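You operate a simulated robot arm through the tools that you are given. There is no shell and no other tool. Be economical: measure what you need, move in short steps, check, and stop when the job is done.

Carry out the task below with a simulated two-armed robot. There is one attempt and no reset: what you move stays moved.

Task
Test-run the lower deck of rewinder 2 at speed 1, then stop it.
Fine: deck knob on LOW, one start, STOP once it has turned; the upper deck never runs; leave the other knobs.

Only the result counts: the job must be done as asked and must still hold three seconds after the hand-in. Knocking over, shifting, dropping, spilling or breaking anything else fails it.

Robot
Two 7-joint arms with fingered hands on one trunk, on a base that drives. Base frame: it is fixed to the floor where the robot stands at the start and does not move with it; the origin is under the middle of the robot, x ahead of it, y to its left, z up. Units: mm, rad, N and s.
The left shoulder is at the start at [60, 126, 1105], the right one opposite. With the tool pointing down near the work surface each hand reaches from about 100 to 700 mm from the robot's upright axis, wherever it stands, measured 20 degrees to its own side. Places, roughly: count knob of rewinder two [600, 0, 900]; deck knob of rewinder two [600, 0, 800]; direction knob of rewinder two [600, -100, 800]; lower turntable of rewinder two [800, -900, 700]; paper knob of rewinder two [600, -200, 800]; speed knob of rewinder two [600, -100, 900]; start button of rewinder two [600, 0, 700]; tension knob of rewinder two [600, -200, 900]. Payload 2.5 kg a hand.
The tool frame of a hand sits at the grasp point between the pads (the TCP): z along the fingers, y along the line on which they close. The tips reach 30 mm beyond it. Largest opening 104 mm; the body of the gripper starts 35 mm behind the TCP. The gripper is a hand of 5 fingers: y runs from the thumb to the fingers, the wrist lies at [-15, -104, -178] in the tool frame.
Orientation is that of the tool frame in the base frame, as [roll, pitch, yaw] about the fixed x, y, z axes, in that order (R = Rz(yaw) Ry(pitch) Rx(roll)). With the fingers straight down and the wrist toward the robot, the tool's x, y and z point along [0, 1, 0], [1, 0, 0] and [0, 0, -1] of the base frame.

Tools
- The arms move only by the tool send_rows. It takes "left_increments", "right_increments" or both (then of equal length, played together; a hand with none holds still); each is text: rows parted by semicolons, each of 6 numbers parted by spaces: the shift along the tool's x, y, z in mm, then the turn, a rotation vector about the tool's x, y, z in rad. In form: dx dy dz wx wy wz; .... A call has 1 to 12 rows; each row shifts and turns the commanded pose from where the row before left it, along the tool's axes as they then stand. Rows are played at 5 a second. More than 50 mm and 0.15 rad between two rows, and nothing of the call is played. Where a pose cannot be reached the arm comes as near as it can. A force on the tool above 40 N (or 10 N above the force at the start of the call, whichever is more), or a blocked arm, ends the call early, and 0.2 s more pass. In this call time passes only in rows, and 0.2 s behind the last. The reply holds the time, the measured pose of the TCP, the force on the tool along the base axes, the opening and the grip force, in the units named above and with some noise, with the torque about the TCP (base axes, N m) and any sound that the robot's microphone picked up, and new pictures: "views" is both (left out), scene, wrist or none (wrist: the cameras of the hands that moved).
- Cameras (640 x 400 px; columns grow to the right, rows downward): "scene" is now at [124.8, -17.8, 1315.2]; the picture's right is [-0.22, -0.98, 0.00], its down [-0.55, 0.12, -0.82] and it looks along [0.80, -0.18, -0.57] (base axes); focal length 254 px, centre (320, 200). "left" rides on the left gripper at [-80, -78, -141] in its tool frame; the picture's right is [-0.78, -0.30, 0.56], its down [0.54, -0.78, 0.33] and it looks along [0.33, 0.56, 0.76] (tool axes); focal length 247 px, centre (320, 200). "right" rides on the right gripper at [80, -78, -141] in its tool frame; the picture's right is [-0.78, 0.30, -0.56], its down [-0.54, -0.78, 0.33] and it looks along [-0.33, 0.56, 0.76] (tool axes); focal length 247 px, centre (320, 200). There is no depth. A picture from a camera that has moved, and an enlarged one, comes with that camera's place and axes in the base frame and with its lens.
- raise_lower(by): slides the trunk up (or, below 0, down) by that many mm; the arms and the scene camera ride with it, the base frame stays. It gives what a move gives, with no picture.
- drive_base(legs): drives the robot by 1 to 6 legs, each [ahead, left, turn to the left] in mm, mm and rad, along the robot's own axes; the way and the turn of a leg run together, so that a leg with both is an arc; at most 1500 mm and 3.142 rad a leg. The arms and the cameras ride along, it lands a little off, and it stops where it bumps. It gives what a move gives, and a new picture of the scene camera.
- move_fingers(index, middle, ring, little, thumb_bend, thumb_turn, hand): sets how far each is bent, from 0 (flat) to 1 (curled in); at 0.3 the hand is open as for a grip, at 0.7 the pads meet at the TCP. One left out holds its place. A second passes; each finger stops where it meets its share of the squeeze, and holds until it gets a number again. It is the only way to open and close the hand. It gives what a move gives, with no picture; readings hold the bend of each and the force on index, middle, ring, little, thumb and palm. thumb_turn goes from beside the hand (0) to across from the fingers (1), as for a grip.
- turn_head(pan, tilt): turns the head with the scene camera to pan (to the left, within 1.501 rad either way) and tilt (down, from -0.506 to 1.204), counted from straight ahead of the robot. It gives what a move gives, and a new picture of the scene camera.
- close_up(camera, box): a new picture of the part [left, top, right, bottom] of that camera's present view, enlarged. No time passes.
- hand_in(): hands the job in; it is judged then, once.

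Work in short steps. Places have to be worked out from the pictures, the camera data and where the tool is seen: move nearer, look again, correct. Check each grasp and each placing, and mend what went wrong. You have 120 turns and 260 pictures in all, those below and enlarged ones among them. Open the grippers and draw the arms clear of the work before you hand the job in, unless the task says otherwise; then end with one line.

The tools are called after "Request:" as a command line: name --argument value ..., lists and objects as JSON in quotes. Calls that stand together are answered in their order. send_rows: Moves the arms, as the interface text tells. Its arguments: {"type":"object","properties":{"left_increments":{"type":"string"},"right_increments":{"type":"string"},"views":{"type":"string","enum":["both","scene","wrist","none"]}},"required":[]} The other tools are called the same way: raise_lower (by) slides the trunk up or down; move_fingers (index, middle, ring, little, thumb_bend, thumb_turn, hand) moves the fingers one by one; drive_base (legs) drives the base; turn_head (pan, tilt) turns the head that bears the scene camera; close_up (camera, box) takes an enlarged picture of a part of a camera's view; hand_in () hands the job in.

At the start:

```text
time: 0.0
left_position: [428.2, 123.7, 1177.9]
left_tcp_rot: [-3.14, 0.001, 1.571]
left_wrist_force: [0.3, -0.5, -0.7]
left_ft_torque: [-0.04, 0.02, 0.02]
left_finger_gap: 103.8
left_grip_force: 0.1
left_shape: jaw
left_bend: [0.3, 0.3, 0.3, 0.3, 0.3, 0.98]
left_finger forces: [0.0, 0.2, 0.0, 0.1, 0.0, 0.1]
right_position: [448.7, -285.3, 1084.7]
right_tcp_rot: [3.141, 0.0, 1.57]
right_wrist_force: [-0.4, -1.1, 0.7]
right_ft_torque: [0.0, 0.0, 0.03]
right_finger_gap: 103.8
right_grip_force: 0.1
right_shape: jaw
right_bend: [0.3, 0.3, 0.3, 0.3, 0.3, 0.98]
right_finger forces: [0.0, 0.1, 0.1, 0.1, 0.0, 0.0]
trunk travel left (down, up): [-500.0, 440.0]
robot x, y, heading: [0.2, -3.0, 0.002]
head pan, tilt: [-0.222, 0.604]
```

scene: 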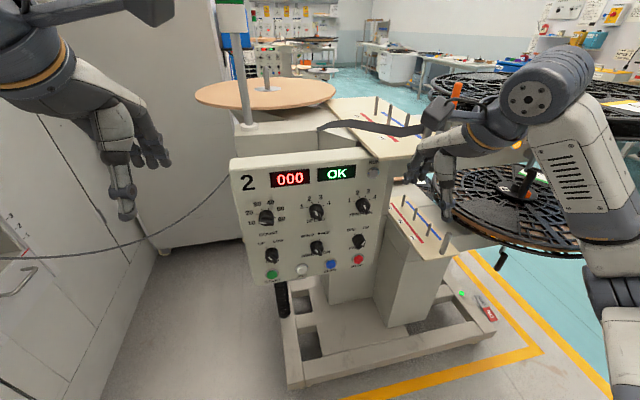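
right: 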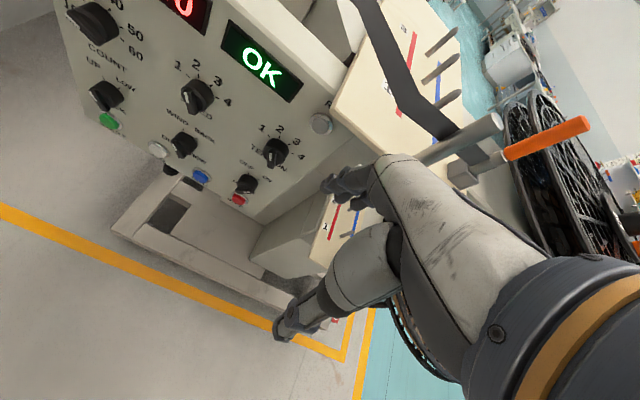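
left: 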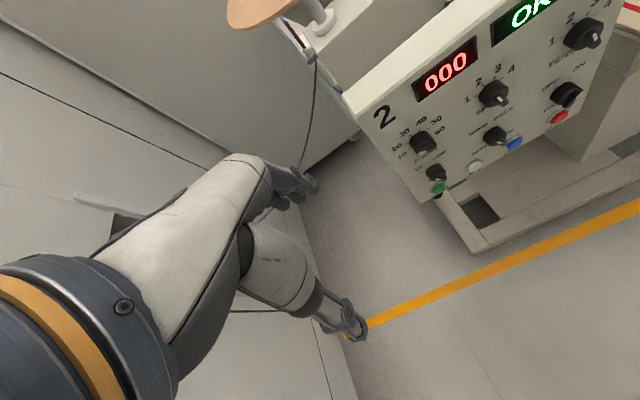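

I start by enlarging the control panel to read the knobs and labels.

Request:
close_up --camera "scene" --box '[225, 150, 385, 290]'

Request:
close_up --camera "left" --box '[360, 0, 620, 210]'

Request:
close_up --camera "right" --box '[60, 0, 340, 215]'

```text
2.86 times, centred on (305, 220) of scene
camera zoom: at [124.8, -17.8, 1315.2], right [-0.22, -0.98, 0.0], down [-0.55, 0.12, -0.82], along [0.8, -0.18, -0.57], focal length 727 px, centre (363, 143)
```

zoom: 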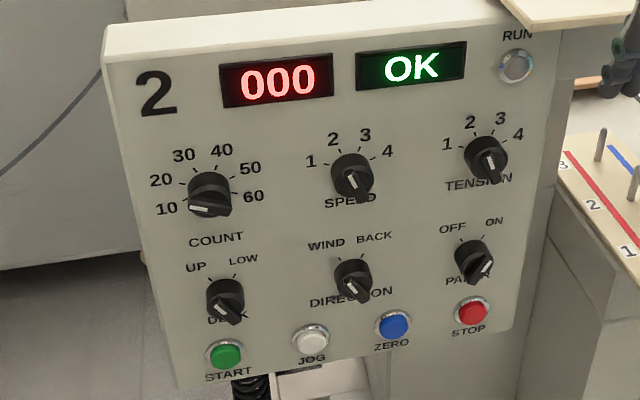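

```text
1.90 times, centred on (490, 105) of left
camera zoom: at [350.9, 44.2, 1319.2], right [-0.3, -0.78, -0.56], down [-0.78, 0.54, -0.33], along [0.55, 0.33, -0.76], focal length 470 px, centre (-4, 381)
```

zoom: 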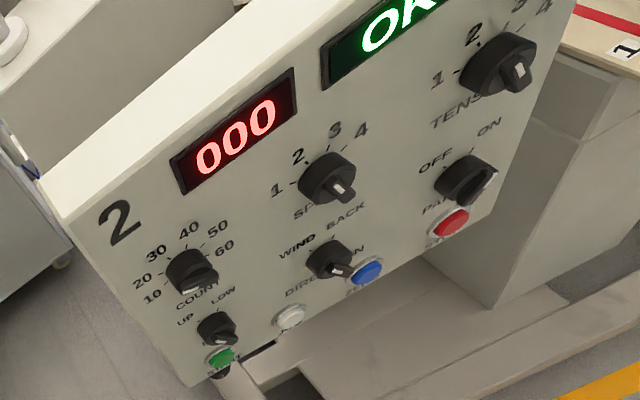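

```text
1.86 times, centred on (200, 108) of right
camera zoom: at [372.1, -205.4, 1226.9], right [0.3, -0.78, 0.56], down [-0.78, -0.54, -0.33], along [0.56, -0.33, -0.76], focal length 460 px, centre (543, 372)
```

zoom: 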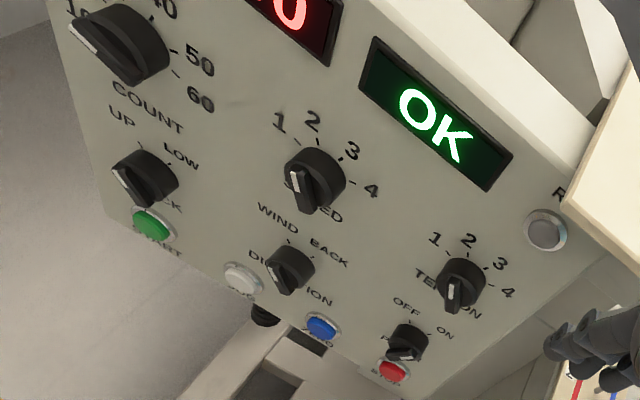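

The deck knob triangulates to about [600, 0, 824], count to [597, 2, 949], START to about [610, 11, 740] and STOP to about [610, -245, 737]. The panel is vertical and faces -x. I lower the trunk in two steps for a more frontal view and better arm height.

Request:
raise_lower --by -250

Request:
turn_head --pan -0.18 --tilt 0.35

Request:
close_up --camera "scene" --box '[210, 110, 410, 260]'

```text
time: 2.6
left_position: [426.7, 125.1, 928.4]
left_tcp_rot: [-3.141, 0.003, 1.57]
left_wrist_force: [-0.1, -1.5, 0.5]
left_ft_torque: [0.01, 0.02, 0.0]
left_finger_gap: 103.8
left_grip_force: 0.1
left_shape: jaw
left_bend: [0.3, 0.3, 0.3, 0.3, 0.3, 0.98]
left_finger forces: [0.0, 0.0, 0.1, 0.0, 0.0, 0.0]
right_position: [449.5, -283.5, 835.2]
right_tcp_rot: [3.141, 0.0, 1.571]
right_wrist_force: [0.9, -0.6, 0.5]
right_ft_torque: [0.0, 0.0, 0.01]
right_finger_gap: 103.9
right_grip_force: 0.1
right_shape: jaw
right_bend: [0.3, 0.3, 0.3, 0.3, 0.3, 0.98]
right_finger forces: [0.1, 0.0, 0.1, 0.0, 0.0, 0.0]
trunk travel left (down, up): [-250.0, 690.0]
robot x, y, heading: [1.4, -2.1, 0.002]
head pan, tilt: [-0.222, 0.604]
```

```text
time: 3.4
left_position: [427.9, 124.8, 927.4]
left_tcp_rot: [-3.139, 0.003, 1.571]
left_wrist_force: [0.6, -0.3, 0.6]
left_ft_torque: [-0.05, 0.0, 0.02]
left_finger_gap: 103.7
left_grip_force: 0.0
left_shape: jaw
left_bend: [0.3, 0.3, 0.3, 0.3, 0.3, 0.98]
left_finger forces: [0.1, 0.0, 0.0, 0.0, 0.1, 0.0]
right_position: [449.8, -283.4, 835.4]
right_tcp_rot: [3.14, -0.001, 1.57]
right_wrist_force: [-0.1, 0.2, -0.9]
right_ft_torque: [-0.02, 0.0, -0.01]
right_finger_gap: 103.6
right_grip_force: 0.0
right_shape: jaw
right_bend: [0.3, 0.3, 0.3, 0.3, 0.3, 0.98]
right_finger forces: [0.0, 0.0, 0.1, 0.0, 0.0, 0.0]
trunk travel left (down, up): [-250.0, 690.0]
robot x, y, heading: [-3.2, -0.3, -0.003]
head pan, tilt: [-0.18, 0.351]
camera scene: at [130.3, -15.0, 1088.2], right [-0.18, -0.98, 0.0], down [-0.34, 0.06, -0.94], along [0.92, -0.17, -0.34], focal length 254 px, centre (320, 200)
```

scene: 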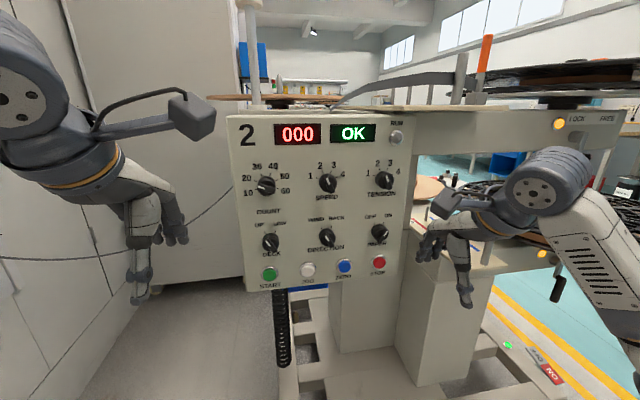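

```text
2.67 times, centred on (310, 185) of scene
camera zoom: at [130.3, -15.0, 1088.2], right [-0.18, -0.98, 0.0], down [-0.34, 0.06, -0.94], along [0.92, -0.17, -0.34], focal length 679 px, centre (347, 240)
```

zoom: 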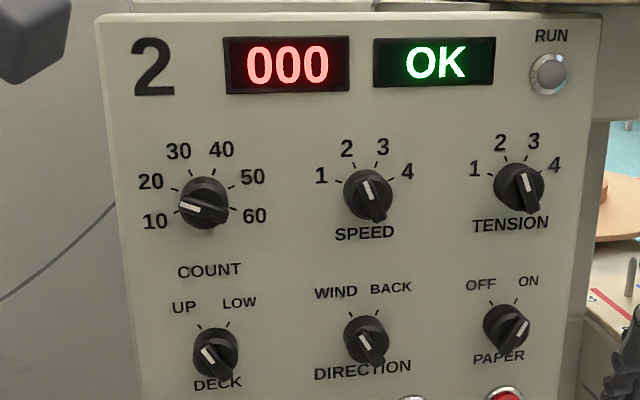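

The marks read: deck UP, speed 2, count 10, tension 2, direction WIND, paper ON. So the deck has to go to LOW and the speed to 1. I turn the left hand to point forward and draw the right hand back a little.

Request:
send_rows --left_increments "0 0 0 -0.143 0 0;0 0 0 -0.143 0 0;0 0 0 -0.143 0 0;0 0 0 -0.143 0 0;0 0 0 -0.143 0 0;0 0 0 -0.143 0 0;0 0 0 -0.143 0 0;0 0 0 -0.143 0 0;0 0 0 -0.143 0 0;0 0 0 -0.143 0 0;0 0 0 -0.143 0 0" --right_increments "0 -12 0 0 0 0;0 -12 0 0 0 0;0 -12 0 0 0 0;0 -12 0 0 0 0;0 -12 0 0 0 0;0 -12 0 0 0 0;0 -12 0 0 0 0;0 -12 0 0 0 0;0 -12 0 0 0 0;0 -12 0 0 0 0;0 -12 0 0 0 0"

```text
time: 5.8
left_position: [450.3, 118.1, 938.1]
left_tcp_rot: [1.568, 0.0, 1.568]
left_wrist_force: [-0.2, -0.1, 0.9]
left_ft_torque: [-0.01, -0.03, -0.01]
left_finger_gap: 103.7
left_grip_force: 0.0
left_shape: jaw
left_bend: [0.3, 0.3, 0.3, 0.3, 0.3, 0.98]
left_finger forces: [0.0, 0.0, 0.0, 0.1, 0.0, 0.0]
left hand out of reach, approached as far as the arm can: row 7, 8
right_position: [317.0, -284.5, 834.9]
right_tcp_rot: [3.141, 0.0, 1.57]
right_wrist_force: [0.3, -0.1, 0.4]
right_ft_torque: [0.02, -0.05, 0.02]
right_finger_gap: 103.9
right_grip_force: 0.0
right_shape: jaw
right_bend: [0.3, 0.3, 0.3, 0.3, 0.3, 0.98]
right_finger forces: [0.0, 0.0, 0.0, 0.1, 0.0, 0.1]
trunk travel left (down, up): [-250.0, 690.0]
robot x, y, heading: [-4.2, -0.6, -0.001]
head pan, tilt: [-0.18, 0.351]
camera scene: at [130.3, -14.9, 1088.3], right [-0.18, -0.98, 0.0], down [-0.34, 0.06, -0.94], along [0.92, -0.17, -0.34], focal length 254 px, centre (320, 200)
camera right: at [240.2, -205.7, 976.8], right [0.3, -0.78, 0.56], down [-0.78, -0.54, -0.33], along [0.56, -0.33, -0.76], focal length 247 px, centre (320, 200)
camera left: at [310.6, 37.7, 860.7], right [0.56, -0.78, -0.3], down [0.33, 0.53, -0.78], along [0.76, 0.33, 0.56], focal length 247 px, centre (320, 200)
```

scene: 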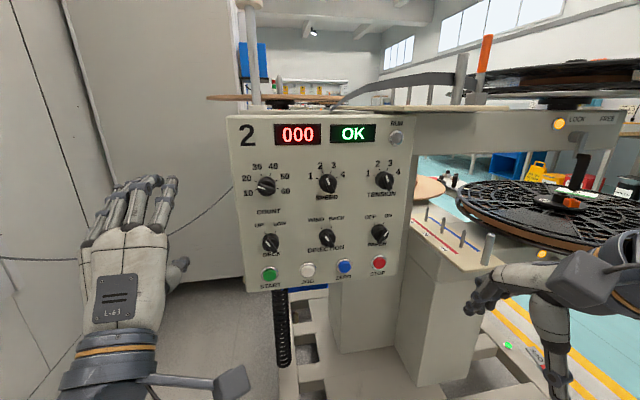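
right: 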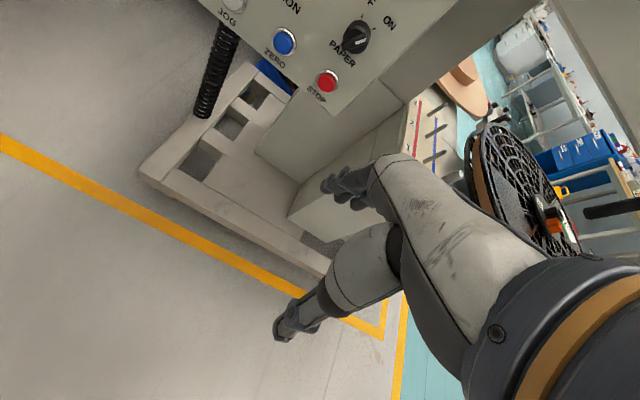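
left: 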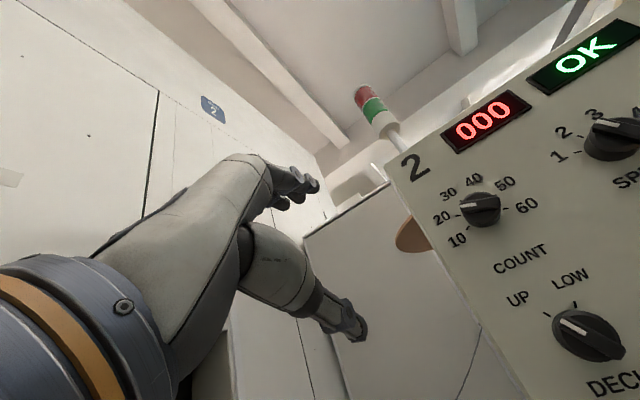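

The left hand now points forward. I enlarge the left view to check the knob shapes and the speed mark.

Request:
close_up --camera "left" --box '[430, 80, 640, 400]'

Request:
close_up --camera "scene" --box '[230, 150, 410, 300]'

```text
1.25 times, centred on (535, 240) of left
camera zoom: at [310.6, 37.7, 860.7], right [0.56, -0.78, -0.3], down [0.33, 0.53, -0.78], along [0.76, 0.33, 0.56], focal length 309 px, centre (51, 150)
```

zoom: 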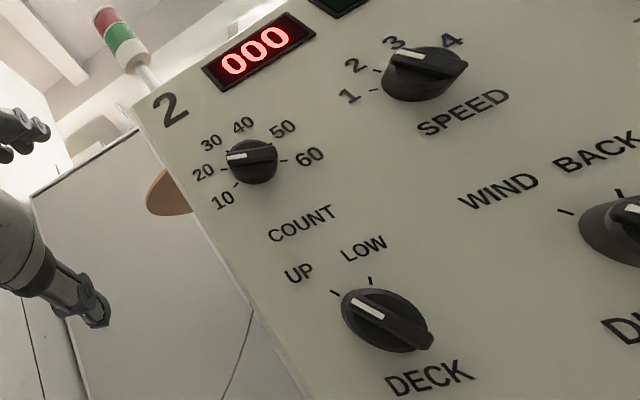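

```text
2.67 times, centred on (320, 225) of scene
camera zoom: at [130.3, -14.9, 1088.3], right [-0.18, -0.98, 0.0], down [-0.34, 0.06, -0.94], along [0.92, -0.17, -0.34], focal length 679 px, centre (320, 133)
```

zoom: 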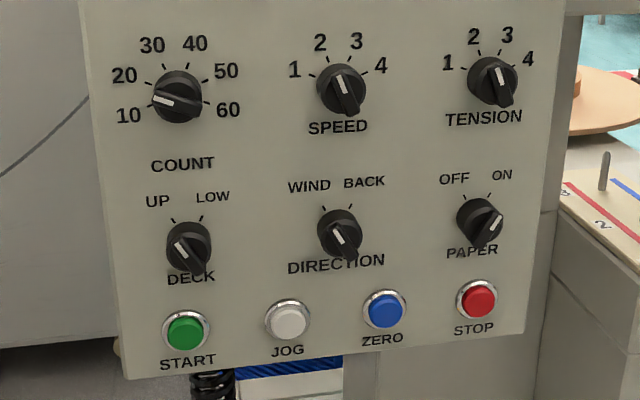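

The speed knob is confirmed at 2, and the knobs are discs about 36 mm across with a bar. I shift the base right so the left arm works straight ahead of the knobs.

Request:
drive_base --legs '[[0, -150, 0]]'

Request:
send_rows --left_increments "0 0 0 0 0 -0.15;0 0 0 0 0 -0.15;0 0 0 0 0 -0.15;0 0 0 0 0 -0.15;0 0 0 0 0 -0.15;0 0 0 0 0 -0.15;0 0 0 0 0 -0.15;0 0 0 0 0 -0.15;0 0 0 0 0 -0.15;0 0 0 0 0 -0.15"

```text
time: 7.1
left_position: [450.8, -31.9, 938.5]
left_tcp_rot: [1.571, 0.001, 1.568]
left_wrist_force: [-0.2, 0.1, 0.4]
left_ft_torque: [-0.01, 0.01, -0.03]
left_finger_gap: 103.8
left_grip_force: 0.1
left_shape: jaw
left_bend: [0.3, 0.3, 0.3, 0.3, 0.3, 0.98]
left_finger forces: [0.0, 0.1, 0.0, 0.0, 0.0, 0.0]
right_position: [317.6, -435.7, 835.8]
right_tcp_rot: [-3.141, 0.0, 1.569]
right_wrist_force: [-0.3, 0.3, 0.2]
right_ft_torque: [0.01, -0.02, -0.02]
right_finger_gap: 103.8
right_grip_force: 0.0
right_shape: jaw
right_bend: [0.3, 0.3, 0.3, 0.3, 0.3, 0.98]
right_finger forces: [0.0, 0.0, 0.1, 0.0, 0.0, 0.1]
trunk travel left (down, up): [-250.0, 690.0]
robot x, y, heading: [0.8, -151.0, -0.003]
head pan, tilt: [-0.18, 0.351]
camera scene: at [130.2, -165.2, 1088.2], right [-0.18, -0.98, 0.0], down [-0.34, 0.06, -0.94], along [0.92, -0.17, -0.34], focal length 254 px, centre (320, 200)
```

scene: 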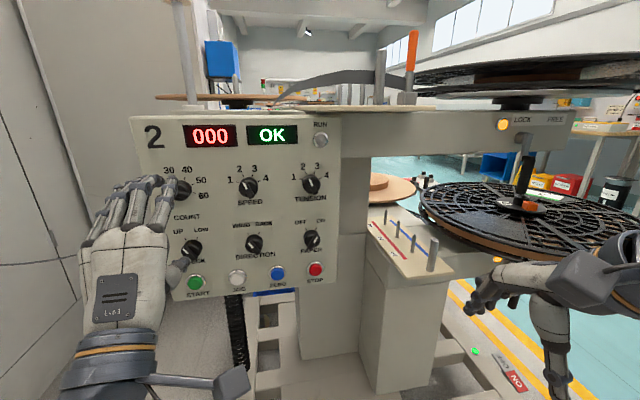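

```text
time: 8.5
left_position: [453.4, -16.6, 938.3]
left_tcp_rot: [1.52, 0.643, 1.621]
left_wrist_force: [-0.3, 0.7, -0.9]
left_ft_torque: [-0.02, -0.02, 0.01]
left_finger_gap: 103.8
left_grip_force: 0.1
left_shape: jaw
left_bend: [0.3, 0.3, 0.3, 0.3, 0.3, 0.98]
left_finger forces: [0.1, 0.0, 0.1, 0.0, 0.0, 0.0]
right_position: [315.6, -434.5, 835.0]
right_tcp_rot: [3.141, -0.001, 1.568]
right_wrist_force: [-1.0, 0.2, -0.1]
right_ft_torque: [0.03, 0.02, -0.01]
right_finger_gap: 103.6
right_grip_force: 0.0
right_shape: jaw
right_bend: [0.3, 0.3, 0.3, 0.3, 0.3, 0.98]
right_finger forces: [0.1, 0.0, 0.0, 0.1, 0.1, 0.0]
trunk travel left (down, up): [-250.0, 690.0]
robot x, y, heading: [2.5, -150.3, -0.005]
head pan, tilt: [-0.18, 0.351]
stopped in row 6 (left hand): the arm was blocked; the commanded pose is now the measured one
camera scene: at [130.2, -165.2, 1088.3], right [-0.18, -0.98, 0.0], down [-0.34, 0.06, -0.94], along [0.92, -0.17, -0.34], focal length 254 px, centre (320, 200)
camera left: at [323.1, -138.7, 918.8], right [0.61, -0.75, 0.25], down [0.37, -0.01, -0.93], along [0.7, 0.66, 0.27], focal length 247 px, centre (320, 200)
```

scene: 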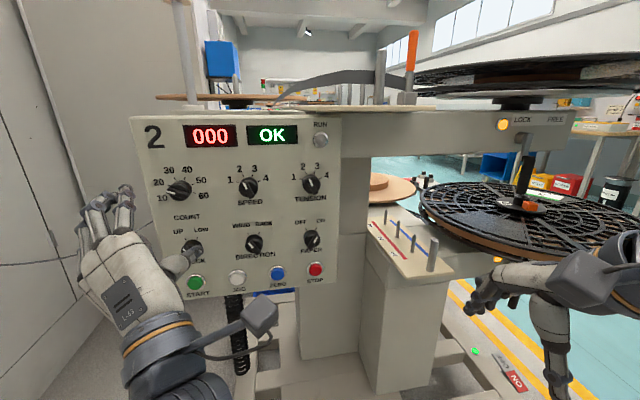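
left: 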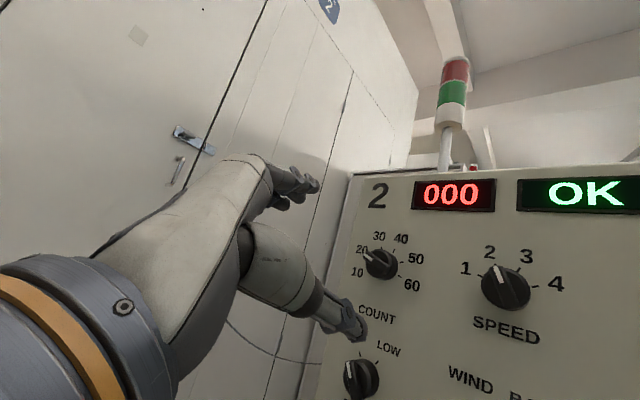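

The roll to the left got blocked at about -37°, so a gripping twist is awkward. I'll push the bar ends sideways with one fingertip instead. First I turn the hand back level and form a pointing index.

Request:
send_rows --left_increments "0 0 0 0 0 0.13;0 0 0 0 0 0.13;0 0 0 0 0 0.13;0 0 0 0 0 0.13;0 0 0 0 0 0.12" --views "none"

Request:
move_fingers --hand "left" --index 0.15 --middle 1 --ring 1 --little 1 --thumb_bend 1 --thumb_turn 1

Request:
send_rows --left_increments "0 0 0 0 0 0"

```text
time: 9.7
left_position: [453.9, -17.1, 937.6]
left_tcp_rot: [1.533, 0.006, 1.647]
left_wrist_force: [0.3, 0.2, -0.4]
left_ft_torque: [0.02, 0.0, -0.02]
left_finger_gap: 103.5
left_grip_force: 0.1
left_shape: jaw
left_bend: [0.3, 0.3, 0.3, 0.3, 0.3, 0.98]
left_finger forces: [0.1, 0.0, 0.1, 0.0, 0.1, 0.0]
right_position: [316.9, -435.1, 835.0]
right_tcp_rot: [3.141, -0.002, 1.569]
right_wrist_force: [0.1, -0.3, 0.5]
right_ft_torque: [0.01, 0.01, 0.0]
right_finger_gap: 103.7
right_grip_force: 0.2
right_shape: jaw
right_bend: [0.3, 0.3, 0.3, 0.3, 0.3, 0.98]
right_finger forces: [0.0, 0.0, 0.0, 0.0, 0.1, 0.0]
trunk travel left (down, up): [-250.0, 690.0]
robot x, y, heading: [-0.8, -148.3, -0.008]
head pan, tilt: [-0.18, 0.351]
```

```text
time: 10.7
left_position: [454.0, -16.6, 938.2]
left_tcp_rot: [1.533, 0.009, 1.649]
left_wrist_force: [1.2, 0.5, -0.3]
left_ft_torque: [0.02, 0.0, 0.0]
left_finger_gap: 34.8
left_grip_force: 0.1
left_shape: fingers
left_bend: [0.15, 1.0, 1.0, 1.0, 1.0, 1.0]
left_finger forces: [0.0, 0.0, 0.1, 0.0, 0.0, 0.1]
right_position: [316.6, -435.3, 835.5]
right_tcp_rot: [-3.141, -0.002, 1.569]
right_wrist_force: [0.5, -0.2, 0.2]
right_ft_torque: [-0.02, -0.01, 0.0]
right_finger_gap: 103.6
right_grip_force: 0.1
right_shape: jaw
right_bend: [0.3, 0.3, 0.3, 0.3, 0.3, 0.98]
right_finger forces: [0.0, 0.1, 0.0, 0.1, 0.0, 0.1]
trunk travel left (down, up): [-250.0, 690.0]
robot x, y, heading: [-1.5, -149.9, -0.001]
head pan, tilt: [-0.18, 0.351]
```

```text
time: 11.1
left_position: [454.8, -17.6, 937.8]
left_tcp_rot: [1.532, 0.009, 1.65]
left_wrist_force: [0.2, 0.2, 0.4]
left_ft_torque: [-0.01, 0.0, -0.04]
left_finger_gap: 34.9
left_grip_force: 0.0
left_shape: fingers
left_bend: [0.15, 1.0, 1.0, 1.0, 1.0, 1.0]
left_finger forces: [0.1, 0.0, 0.0, 0.0, 0.0, 0.0]
right_position: [317.2, -434.2, 835.4]
right_tcp_rot: [3.141, 0.0, 1.57]
right_wrist_force: [-0.6, -0.8, 0.4]
right_ft_torque: [0.0, -0.01, -0.01]
right_finger_gap: 103.8
right_grip_force: 0.1
right_shape: jaw
right_bend: [0.3, 0.3, 0.3, 0.3, 0.3, 0.98]
right_finger forces: [0.0, 0.0, 0.1, 0.1, 0.0, 0.1]
trunk travel left (down, up): [-250.0, 690.0]
robot x, y, heading: [4.4, -147.6, -0.004]
head pan, tilt: [-0.18, 0.351]
camera scene: at [130.2, -165.2, 1088.2], right [-0.18, -0.98, 0.0], down [-0.34, 0.06, -0.94], along [0.92, -0.17, -0.34], focal length 254 px, centre (320, 200)
camera left: at [323.0, -108.9, 855.5], right [0.63, -0.73, -0.27], down [0.32, 0.55, -0.77], along [0.71, 0.4, 0.58], focal length 247 px, centre (320, 200)
```

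scene: 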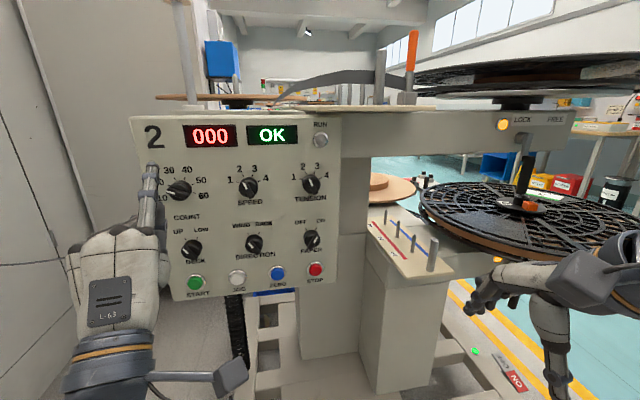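
left: 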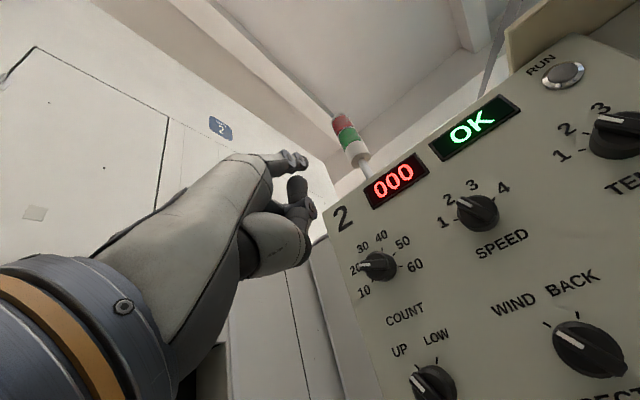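

I enlarge both views to triangulate the index fingertip.

Request:
close_up --camera "scene" --box '[60, 130, 220, 240]'

Request:
close_up --camera "left" --box '[200, 120, 360, 240]'

```text
3.64 times, centred on (140, 185) of scene
camera zoom: at [130.2, -165.2, 1088.2], right [-0.18, -0.98, 0.0], down [-0.34, 0.06, -0.94], along [0.92, -0.17, -0.34], focal length 925 px, centre (974, 254)
```

zoom: 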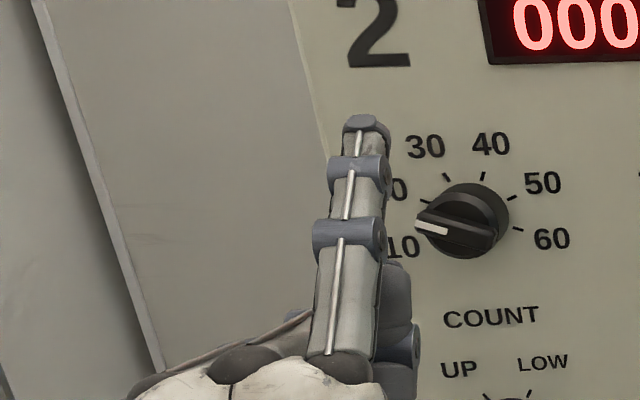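

```text
3.33 times, centred on (280, 180) of left
camera zoom: at [323.0, -108.9, 855.5], right [0.63, -0.73, -0.27], down [0.32, 0.55, -0.77], along [0.71, 0.4, 0.58], focal length 823 px, centre (453, 267)
```

zoom: 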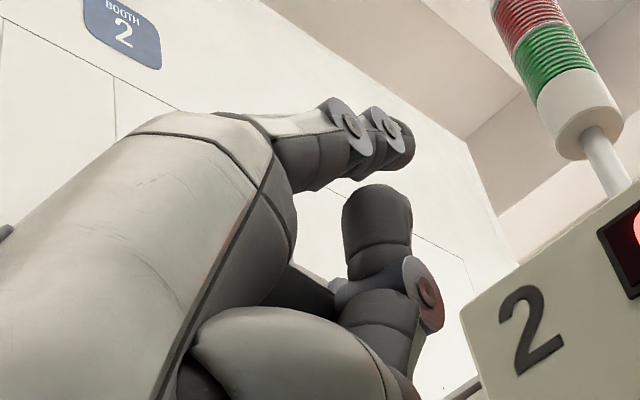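

The index tip is at about [472, -21, 1023], roughly 85 mm up and 18 mm ahead of the TCP, so the flat finger points about 40° above tool z. I lower the hand and pitch it down 0.75 rad to point the finger at the panel.

Request:
send_rows --left_increments "11 -37 0 0 -0.079 0;11 -37 0 0 0 0;11 -37 0 0 0 0;11 -37 0 0 0 0;0 0 0 0.15 0 0;0 0 0 0.15 0 0;0 0 0 0.15 0 0;0 0 0 0.15 0 0;0 0 0 0.15 0 0"

Request:
close_up --camera "scene" --box '[100, 170, 300, 310]'

Request:
close_up --camera "left" --box '[200, 80, 480, 260]'

```text
time: 13.1
left_position: [464.6, 25.8, 789.4]
left_tcp_rot: [2.282, 0.006, 1.568]
left_wrist_force: [0.1, 0.4, 0.4]
left_ft_torque: [0.01, -0.03, 0.05]
left_finger_gap: 34.7
left_grip_force: 0.0
left_shape: fingers
left_bend: [0.15, 1.0, 1.0, 1.0, 1.0, 1.0]
left_finger forces: [0.0, 0.1, 0.0, 0.0, 0.1, 0.0]
left hand out of reach, approached as far as the arm can: row 9
right_position: [316.6, -435.3, 836.9]
right_tcp_rot: [3.141, 0.0, 1.57]
right_wrist_force: [0.4, 0.0, -0.3]
right_ft_torque: [0.0, -0.01, -0.01]
right_finger_gap: 103.7
right_grip_force: 0.0
right_shape: jaw
right_bend: [0.3, 0.3, 0.3, 0.3, 0.3, 0.98]
right_finger forces: [0.1, 0.0, 0.0, 0.0, 0.1, 0.0]
trunk travel left (down, up): [-250.0, 690.0]
robot x, y, heading: [-3.3, -150.8, -0.006]
head pan, tilt: [-0.18, 0.351]
camera scene: at [130.1, -165.2, 1088.2], right [-0.18, -0.98, 0.0], down [-0.34, 0.06, -0.94], along [0.92, -0.17, -0.34], focal length 254 px, centre (320, 200)
camera left: at [306.5, -54.2, 822.9], right [0.23, -0.78, -0.58], down [-0.25, 0.53, -0.81], along [0.94, 0.33, -0.08], focal length 247 px, centre (320, 200)
```

scene: 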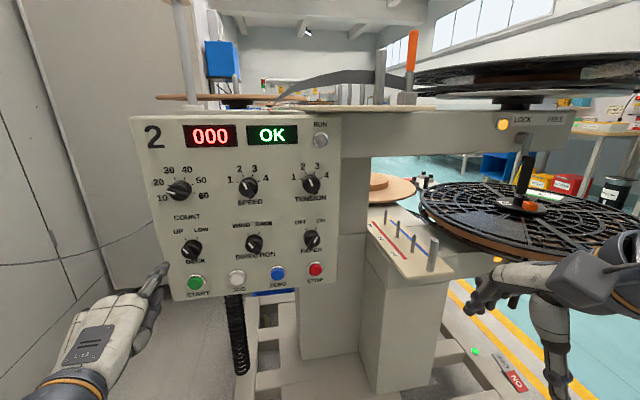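
left: 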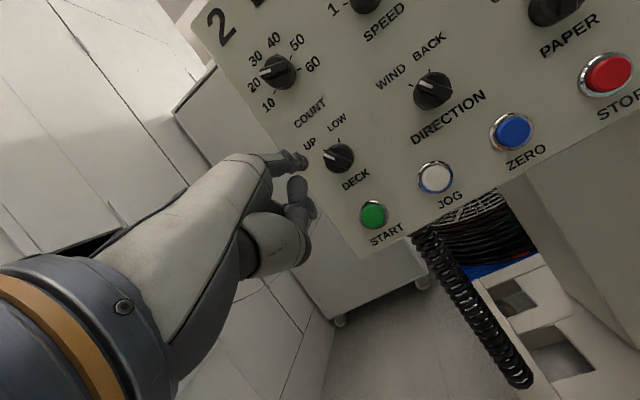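

```text
2.86 times, centred on (200, 240) of scene
camera zoom: at [130.1, -165.2, 1088.2], right [-0.18, -0.98, 0.0], down [-0.34, 0.06, -0.94], along [0.92, -0.17, -0.34], focal length 727 px, centre (663, 86)
```

zoom: 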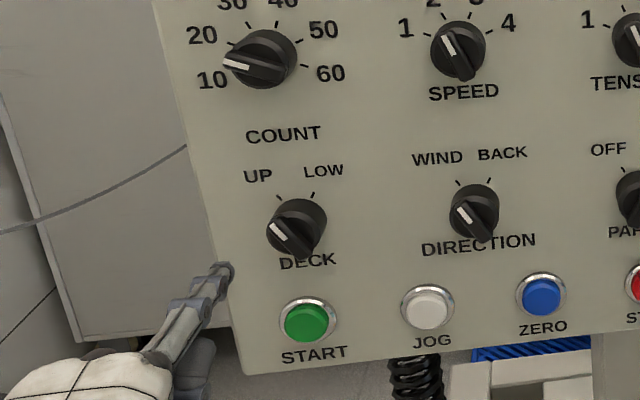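

```text
2.22 times, centred on (340, 170) of left
camera zoom: at [306.5, -54.2, 822.9], right [0.23, -0.78, -0.58], down [-0.25, 0.53, -0.81], along [0.94, 0.33, -0.08], focal length 549 px, centre (276, 267)
```

zoom: 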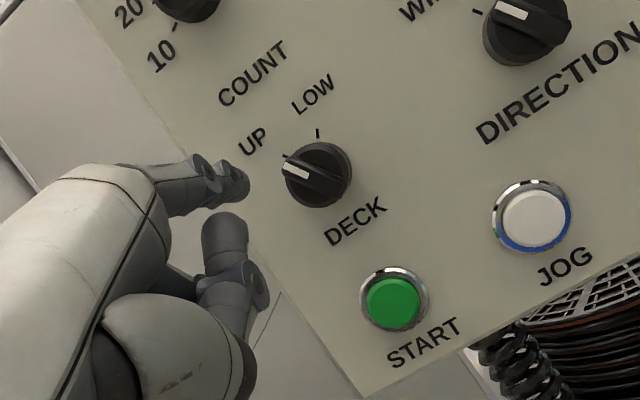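

The index tip is at about [534, 18, 841]. The deck bar's upper end is at about y 9, z 841, the knob centre at [~598, 0, 827] and the panel face at about x 612. I bring the tip forward on the left side of the bar's upper end.

Request:
send_rows --left_increments "5 10 11 0 0 0;5 10 11 0 0 0;0 10 11 0 0 0;0 6 8 0 0 0" --views "none"

Request:
close_up --camera "scene" --box '[120, 190, 260, 310]'

Request:
close_up --camera "left" --box '[220, 80, 460, 240]'

```text
time: 14.1
left_position: [518.5, 36.6, 790.4]
left_tcp_rot: [2.28, 0.004, 1.571]
left_wrist_force: [-0.3, -0.4, -0.7]
left_ft_torque: [-0.02, 0.02, -0.01]
left_finger_gap: 34.9
left_grip_force: 0.0
left_shape: fingers
left_bend: [0.15, 1.0, 1.0, 1.0, 1.0, 1.0]
left_finger forces: [0.1, 0.0, 0.0, 0.1, 0.0, 0.0]
right_position: [316.1, -435.9, 835.7]
right_tcp_rot: [3.141, 0.001, 1.57]
right_wrist_force: [0.6, 0.4, 0.7]
right_ft_torque: [-0.02, 0.02, 0.02]
right_finger_gap: 103.9
right_grip_force: 0.0
right_shape: jaw
right_bend: [0.3, 0.3, 0.3, 0.3, 0.3, 0.98]
right_finger forces: [0.0, 0.0, 0.1, 0.0, 0.0, 0.1]
trunk travel left (down, up): [-250.0, 690.0]
robot x, y, heading: [-0.9, -151.4, -0.002]
head pan, tilt: [-0.18, 0.351]
```

```text
3.33 times, centred on (190, 250) of scene
camera zoom: at [130.1, -165.2, 1088.2], right [-0.18, -0.98, 0.0], down [-0.34, 0.06, -0.94], along [0.92, -0.17, -0.34], focal length 848 px, centre (753, 33)
```

zoom: 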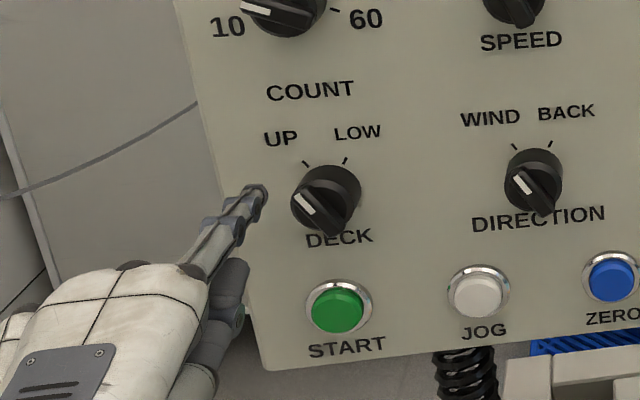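

```text
2.50 times, centred on (340, 160) of left
camera zoom: at [361.2, -43.5, 823.3], right [0.23, -0.78, -0.58], down [-0.25, 0.53, -0.81], along [0.94, 0.33, -0.08], focal length 617 px, centre (270, 300)
```

zoom: 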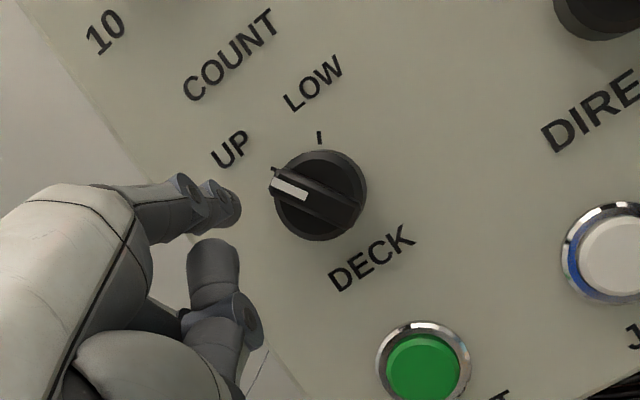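

The tip is at about [590, 29, 841] and the bar front at about x 586. I go 5 mm deeper, then push right in small steps.

Request:
send_rows --left_increments "0 3.3 3.8 0 0 0;-5 0 0 0 0 0;-5 0 0 0 0 0;-4 0 0 0 0 0;-4 0 0 0 0 0" --views "none"

Request:
close_up --camera "scene" --box '[120, 190, 260, 310]'

Request:
close_up --camera "left" --box '[220, 80, 460, 240]'

```text
time: 15.3
left_position: [524.4, 19.1, 791.8]
left_tcp_rot: [2.281, 0.007, 1.572]
left_wrist_force: [-0.6, 2.8, 1.7]
left_ft_torque: [-0.14, -0.09, 0.15]
left_finger_gap: 35.9
left_grip_force: 1.1
left_shape: fingers
left_bend: [0.15, 1.0, 1.0, 1.0, 1.0, 1.0]
left_finger forces: [2.3, 0.0, 0.0, 0.0, 0.0, 0.0]
right_position: [316.3, -434.3, 835.5]
right_tcp_rot: [-3.141, 0.0, 1.568]
right_wrist_force: [0.0, -0.6, -0.7]
right_ft_torque: [-0.02, 0.0, 0.0]
right_finger_gap: 103.6
right_grip_force: 0.0
right_shape: jaw
right_bend: [0.3, 0.3, 0.3, 0.3, 0.3, 0.98]
right_finger forces: [0.0, 0.1, 0.0, 0.0, 0.1, 0.0]
trunk travel left (down, up): [-250.0, 690.0]
robot x, y, heading: [0.6, -150.7, -0.001]
head pan, tilt: [-0.18, 0.351]
```

```text
3.33 times, centred on (190, 250) of scene
camera zoom: at [130.1, -165.0, 1088.3], right [-0.18, -0.98, 0.0], down [-0.34, 0.06, -0.94], along [0.92, -0.17, -0.34], focal length 848 px, centre (753, 33)
```

zoom: 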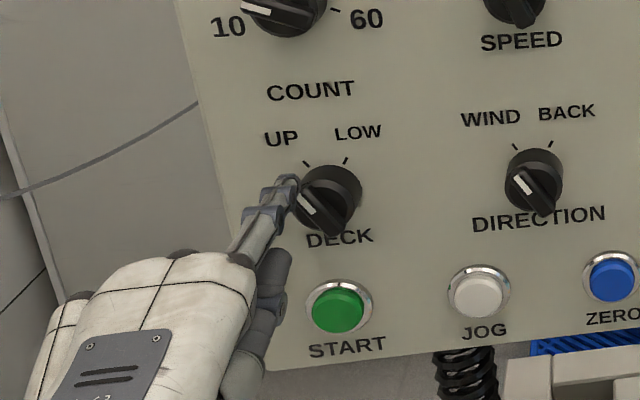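

```text
2.50 times, centred on (340, 160) of left
camera zoom: at [366.5, -61.6, 823.5], right [0.23, -0.78, -0.58], down [-0.25, 0.53, -0.81], along [0.94, 0.33, -0.08], focal length 617 px, centre (270, 300)
```

zoom: 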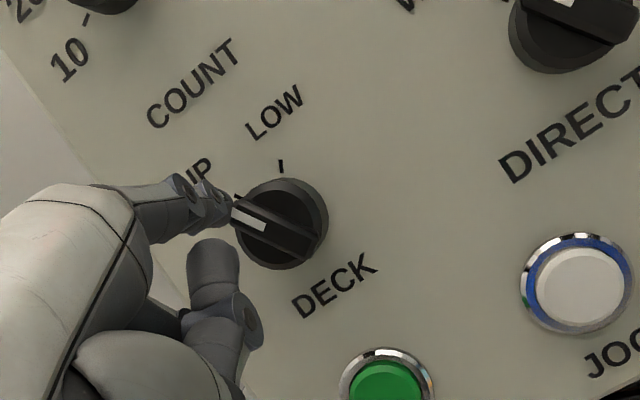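

The finger has just made contact (about 3 N). I continue pushing right.

Request:
send_rows --left_increments "-4 0 0 0 0 0;-4 0 0 0 0 0;-4 0 0 0 0 0" --views "none"

Request:
close_up --camera "scene" --box '[120, 190, 260, 310]'

Request:
close_up --camera "left" --box '[220, 80, 460, 240]'

```text
time: 16.1
left_position: [523.1, 6.9, 791.2]
left_tcp_rot: [2.279, 0.006, 1.57]
left_wrist_force: [1.2, 2.3, 3.7]
left_ft_torque: [-0.13, -0.22, 0.16]
left_finger_gap: 37.2
left_grip_force: 1.5
left_shape: fingers
left_bend: [0.13, 1.0, 1.0, 1.0, 1.0, 1.0]
left_finger forces: [3.3, 0.0, 0.0, 0.0, 0.1, 0.0]
right_position: [316.0, -435.8, 835.9]
right_tcp_rot: [3.142, -0.001, 1.57]
right_wrist_force: [-0.5, 0.2, -0.5]
right_ft_torque: [0.0, 0.03, -0.02]
right_finger_gap: 103.9
right_grip_force: 0.1
right_shape: jaw
right_bend: [0.3, 0.3, 0.3, 0.3, 0.3, 0.98]
right_finger forces: [0.1, 0.0, 0.0, 0.1, 0.1, 0.1]
trunk travel left (down, up): [-250.0, 690.0]
robot x, y, heading: [1.7, -150.9, 0.004]
head pan, tilt: [-0.18, 0.351]
```

```text
3.33 times, centred on (190, 250) of scene
camera zoom: at [129.9, -165.2, 1088.3], right [-0.18, -0.98, 0.0], down [-0.34, 0.06, -0.94], along [0.92, -0.17, -0.34], focal length 848 px, centre (753, 33)
```

zoom: 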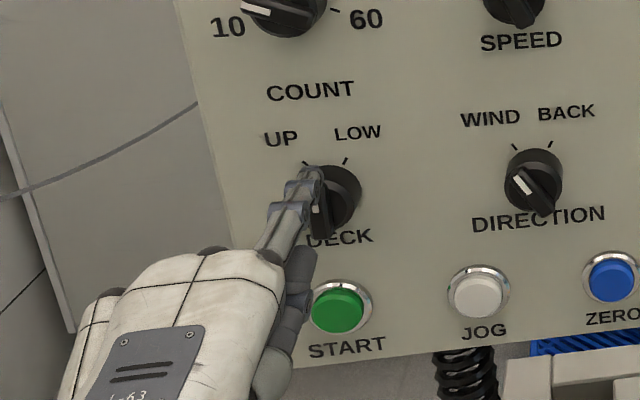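

```text
2.50 times, centred on (340, 160) of left
camera zoom: at [366.3, -74.0, 823.6], right [0.23, -0.78, -0.58], down [-0.25, 0.53, -0.81], along [0.94, 0.33, -0.08], focal length 617 px, centre (270, 300)
```

zoom: 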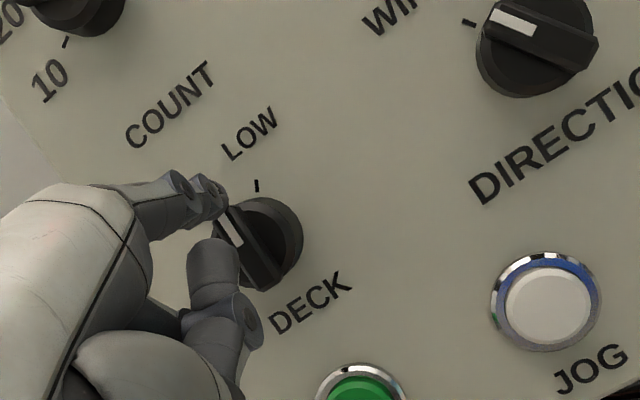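

The bar is turning, now a little left of vertical. I keep pushing the same way.

Request:
send_rows --left_increments "-4 0 0 0 0 0;-4 0 0 0 0 0;-3 0 0 0 0 0" --views "none"

Request:
close_up --camera "scene" --box '[120, 190, 260, 310]'

Request:
close_up --camera "left" --box '[220, 80, 460, 240]'

```text
time: 16.9
left_position: [524.4, -5.7, 788.6]
left_tcp_rot: [2.283, 0.005, 1.567]
left_wrist_force: [0.6, -0.2, 1.2]
left_ft_torque: [0.03, -0.09, -0.05]
left_finger_gap: 35.9
left_grip_force: 0.7
left_shape: fingers
left_bend: [0.14, 1.0, 1.0, 1.0, 1.0, 1.0]
left_finger forces: [1.1, 0.0, 0.0, 0.0, 0.0, 0.0]
right_position: [317.0, -434.5, 835.3]
right_tcp_rot: [-3.14, 0.0, 1.569]
right_wrist_force: [-0.3, -0.4, 0.0]
right_ft_torque: [0.02, -0.03, -0.01]
right_finger_gap: 103.8
right_grip_force: 0.0
right_shape: jaw
right_bend: [0.3, 0.3, 0.3, 0.3, 0.3, 0.98]
right_finger forces: [0.1, 0.1, 0.0, 0.0, 0.1, 0.0]
trunk travel left (down, up): [-250.0, 690.0]
robot x, y, heading: [1.3, -151.6, -0.006]
head pan, tilt: [-0.18, 0.351]
```

```text
3.33 times, centred on (190, 250) of scene
camera zoom: at [130.1, -165.4, 1088.2], right [-0.18, -0.98, 0.0], down [-0.34, 0.06, -0.94], along [0.92, -0.17, -0.34], focal length 848 px, centre (753, 33)
```

zoom: 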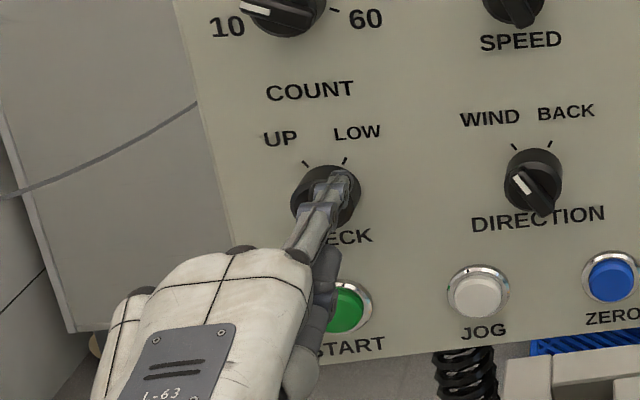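

```text
2.50 times, centred on (340, 160) of left
camera zoom: at [366.5, -85.6, 822.8], right [0.23, -0.78, -0.58], down [-0.25, 0.53, -0.81], along [0.94, 0.33, -0.08], focal length 617 px, centre (270, 300)
```

zoom: 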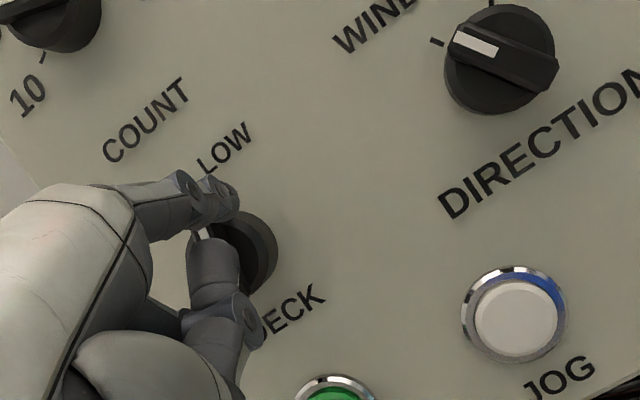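

The finger may have slid over the bar. I back straight off and look.

Request:
send_rows --left_increments "0 -10 -11 0 0 0;0 -10 -11 0 0 0;20 -7 -8 0 0 0;20 0 0 0 0 0" --views "none"

Request:
close_up --camera "scene" --box '[120, 190, 260, 310]'

Request:
close_up --camera "left" --box '[220, 80, 460, 240]'

```text
time: 17.9
left_position: [484.4, 37.3, 788.3]
left_tcp_rot: [2.281, 0.006, 1.57]
left_wrist_force: [0.0, -0.1, 0.5]
left_ft_torque: [0.01, 0.01, -0.01]
left_finger_gap: 34.9
left_grip_force: 0.1
left_shape: fingers
left_bend: [0.15, 1.0, 1.0, 1.0, 1.0, 1.0]
left_finger forces: [0.1, 0.1, 0.1, 0.1, 0.1, 0.0]
right_position: [316.8, -436.0, 836.2]
right_tcp_rot: [3.141, 0.0, 1.57]
right_wrist_force: [0.4, -1.1, -0.6]
right_ft_torque: [0.0, -0.01, 0.0]
right_finger_gap: 104.0
right_grip_force: 0.0
right_shape: jaw
right_bend: [0.3, 0.3, 0.3, 0.3, 0.3, 0.98]
right_finger forces: [0.0, 0.0, 0.0, 0.0, 0.1, 0.1]
trunk travel left (down, up): [-250.0, 690.0]
robot x, y, heading: [0.1, -151.1, 0.001]
head pan, tilt: [-0.18, 0.351]
```

```text
3.33 times, centred on (190, 250) of scene
camera zoom: at [130.2, -165.3, 1088.2], right [-0.18, -0.98, 0.0], down [-0.34, 0.06, -0.94], along [0.92, -0.17, -0.34], focal length 848 px, centre (753, 33)
```

zoom: 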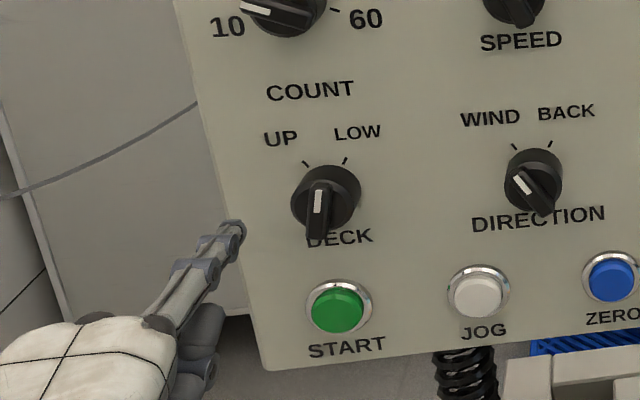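

```text
2.50 times, centred on (340, 160) of left
camera zoom: at [326.6, -44.4, 822.1], right [0.23, -0.78, -0.58], down [-0.25, 0.53, -0.81], along [0.94, 0.33, -0.08], focal length 617 px, centre (270, 300)
```

zoom: 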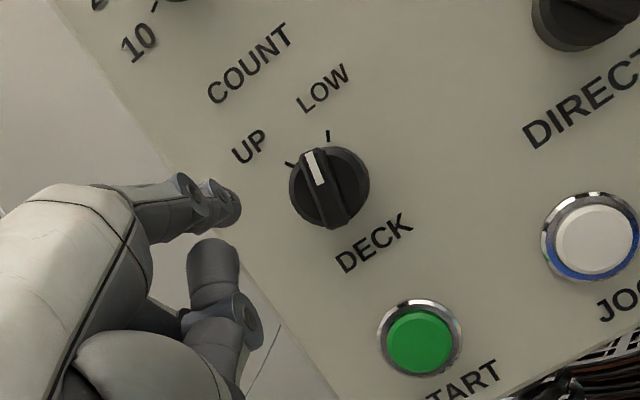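

The bar is now about vertical; the finger slipped over its top end. I re-enter 4 mm deeper and a bit lower, then push again.

Request:
send_rows --left_increments "0 14 17 0 0 0;0 13.6 17.3 0 0 0;-9 -1.5 1.3 0 0 0;-9 0 0 0 0 0;-4 0 0 0 0 0;-4 0 0 0 0 0;-4 0 0 0 0 0;-4 0 0 0 0 0" --views "none"

Request:
close_up --camera "scene" --box '[120, 190, 260, 310]'

Request:
close_up --camera "left" --box '[220, 80, 460, 240]'

```text
time: 19.7
left_position: [526.5, 1.5, 786.6]
left_tcp_rot: [2.278, 0.008, 1.572]
left_wrist_force: [-10.9, 8.1, 2.6]
left_ft_torque: [-0.44, -0.74, 0.48]
left_finger_gap: 36.8
left_grip_force: 5.9
left_shape: fingers
left_bend: [0.14, 1.0, 1.0, 1.0, 1.0, 1.0]
left_finger forces: [11.3, 0.1, 0.1, 0.1, 0.1, 0.0]
right_position: [316.3, -434.5, 836.4]
right_tcp_rot: [3.139, 0.002, 1.569]
right_wrist_force: [1.7, -0.1, 0.0]
right_ft_torque: [0.01, 0.0, 0.02]
right_finger_gap: 103.7
right_grip_force: 0.2
right_shape: jaw
right_bend: [0.3, 0.3, 0.3, 0.3, 0.3, 0.98]
right_finger forces: [0.1, 0.0, 0.0, 0.0, 0.0, 0.0]
trunk travel left (down, up): [-250.0, 690.0]
robot x, y, heading: [3.1, -148.1, -0.007]
head pan, tilt: [-0.18, 0.351]
```

```text
3.33 times, centred on (190, 250) of scene
camera zoom: at [129.1, -164.7, 1088.4], right [-0.18, -0.98, 0.0], down [-0.34, 0.06, -0.94], along [0.92, -0.17, -0.34], focal length 848 px, centre (753, 33)
```

zoom: 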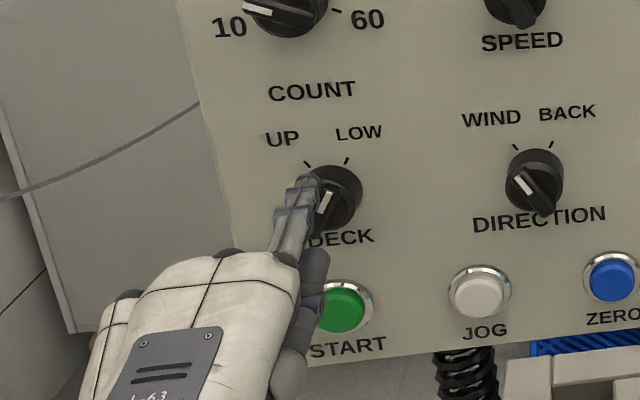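

```text
2.50 times, centred on (340, 160) of left
camera zoom: at [369.2, -78.6, 819.8], right [0.23, -0.78, -0.58], down [-0.25, 0.53, -0.81], along [0.94, 0.33, -0.07], focal length 617 px, centre (270, 300)
```

zoom: 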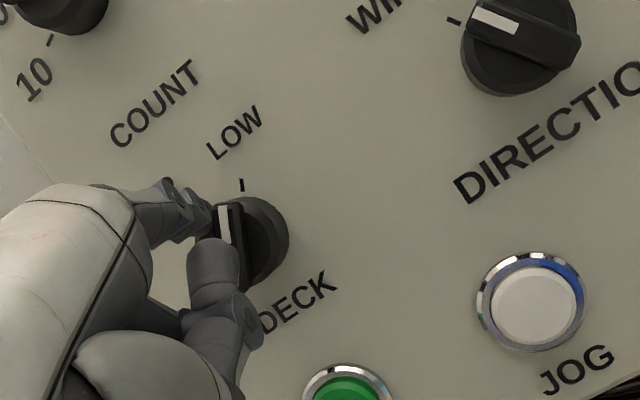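

The bar is now past vertical to the right, with some axial press on the disc. I ease off 1 mm in depth and push on.

Request:
send_rows --left_increments "0 -1 -1.1 0 0 0;-4 0 0 0 0 0;-3 0 0 0 0 0" --views "none"

Request:
close_up --camera "scene" --box '[120, 190, 260, 310]'

Request:
close_up --camera "left" --box '[220, 80, 460, 240]'

```text
time: 20.5
left_position: [526.0, -4.6, 785.4]
left_tcp_rot: [2.28, 0.007, 1.57]
left_wrist_force: [-0.3, 11.2, 2.6]
left_ft_torque: [-0.57, -0.18, 0.58]
left_finger_gap: 38.2
left_grip_force: 5.4
left_shape: fingers
left_bend: [0.14, 1.0, 1.0, 1.0, 1.0, 1.0]
left_finger forces: [11.0, 0.0, 0.0, 0.0, 0.0, 0.0]
right_position: [315.3, -433.0, 834.5]
right_tcp_rot: [-3.141, 0.003, 1.569]
right_wrist_force: [-0.3, 0.3, 0.1]
right_ft_torque: [-0.01, 0.03, 0.0]
right_finger_gap: 103.8
right_grip_force: 0.0
right_shape: jaw
right_bend: [0.3, 0.3, 0.3, 0.3, 0.3, 0.98]
right_finger forces: [0.0, 0.0, 0.0, 0.0, 0.0, 0.0]
trunk travel left (down, up): [-250.0, 690.0]
robot x, y, heading: [-1.0, -154.7, -0.005]
head pan, tilt: [-0.18, 0.351]
```

```text
3.33 times, centred on (190, 250) of scene
camera zoom: at [130.0, -164.5, 1088.3], right [-0.18, -0.98, 0.0], down [-0.34, 0.06, -0.94], along [0.92, -0.17, -0.34], focal length 848 px, centre (753, 33)
```

zoom: 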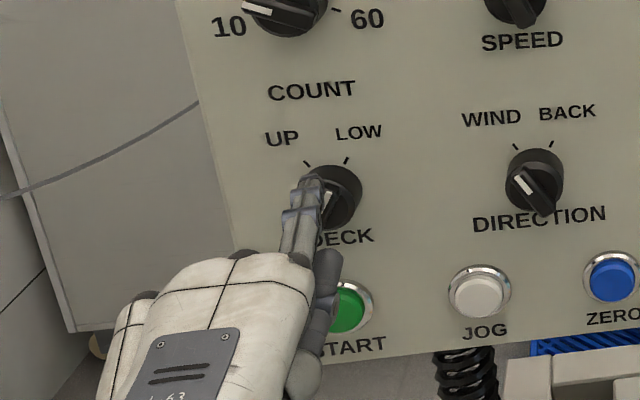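

```text
2.50 times, centred on (340, 160) of left
camera zoom: at [368.6, -85.3, 819.1], right [0.23, -0.78, -0.58], down [-0.26, 0.53, -0.81], along [0.94, 0.34, -0.08], focal length 617 px, centre (270, 300)
```

zoom: 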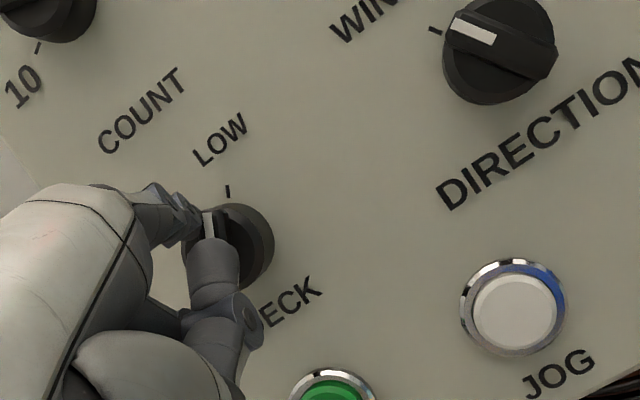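

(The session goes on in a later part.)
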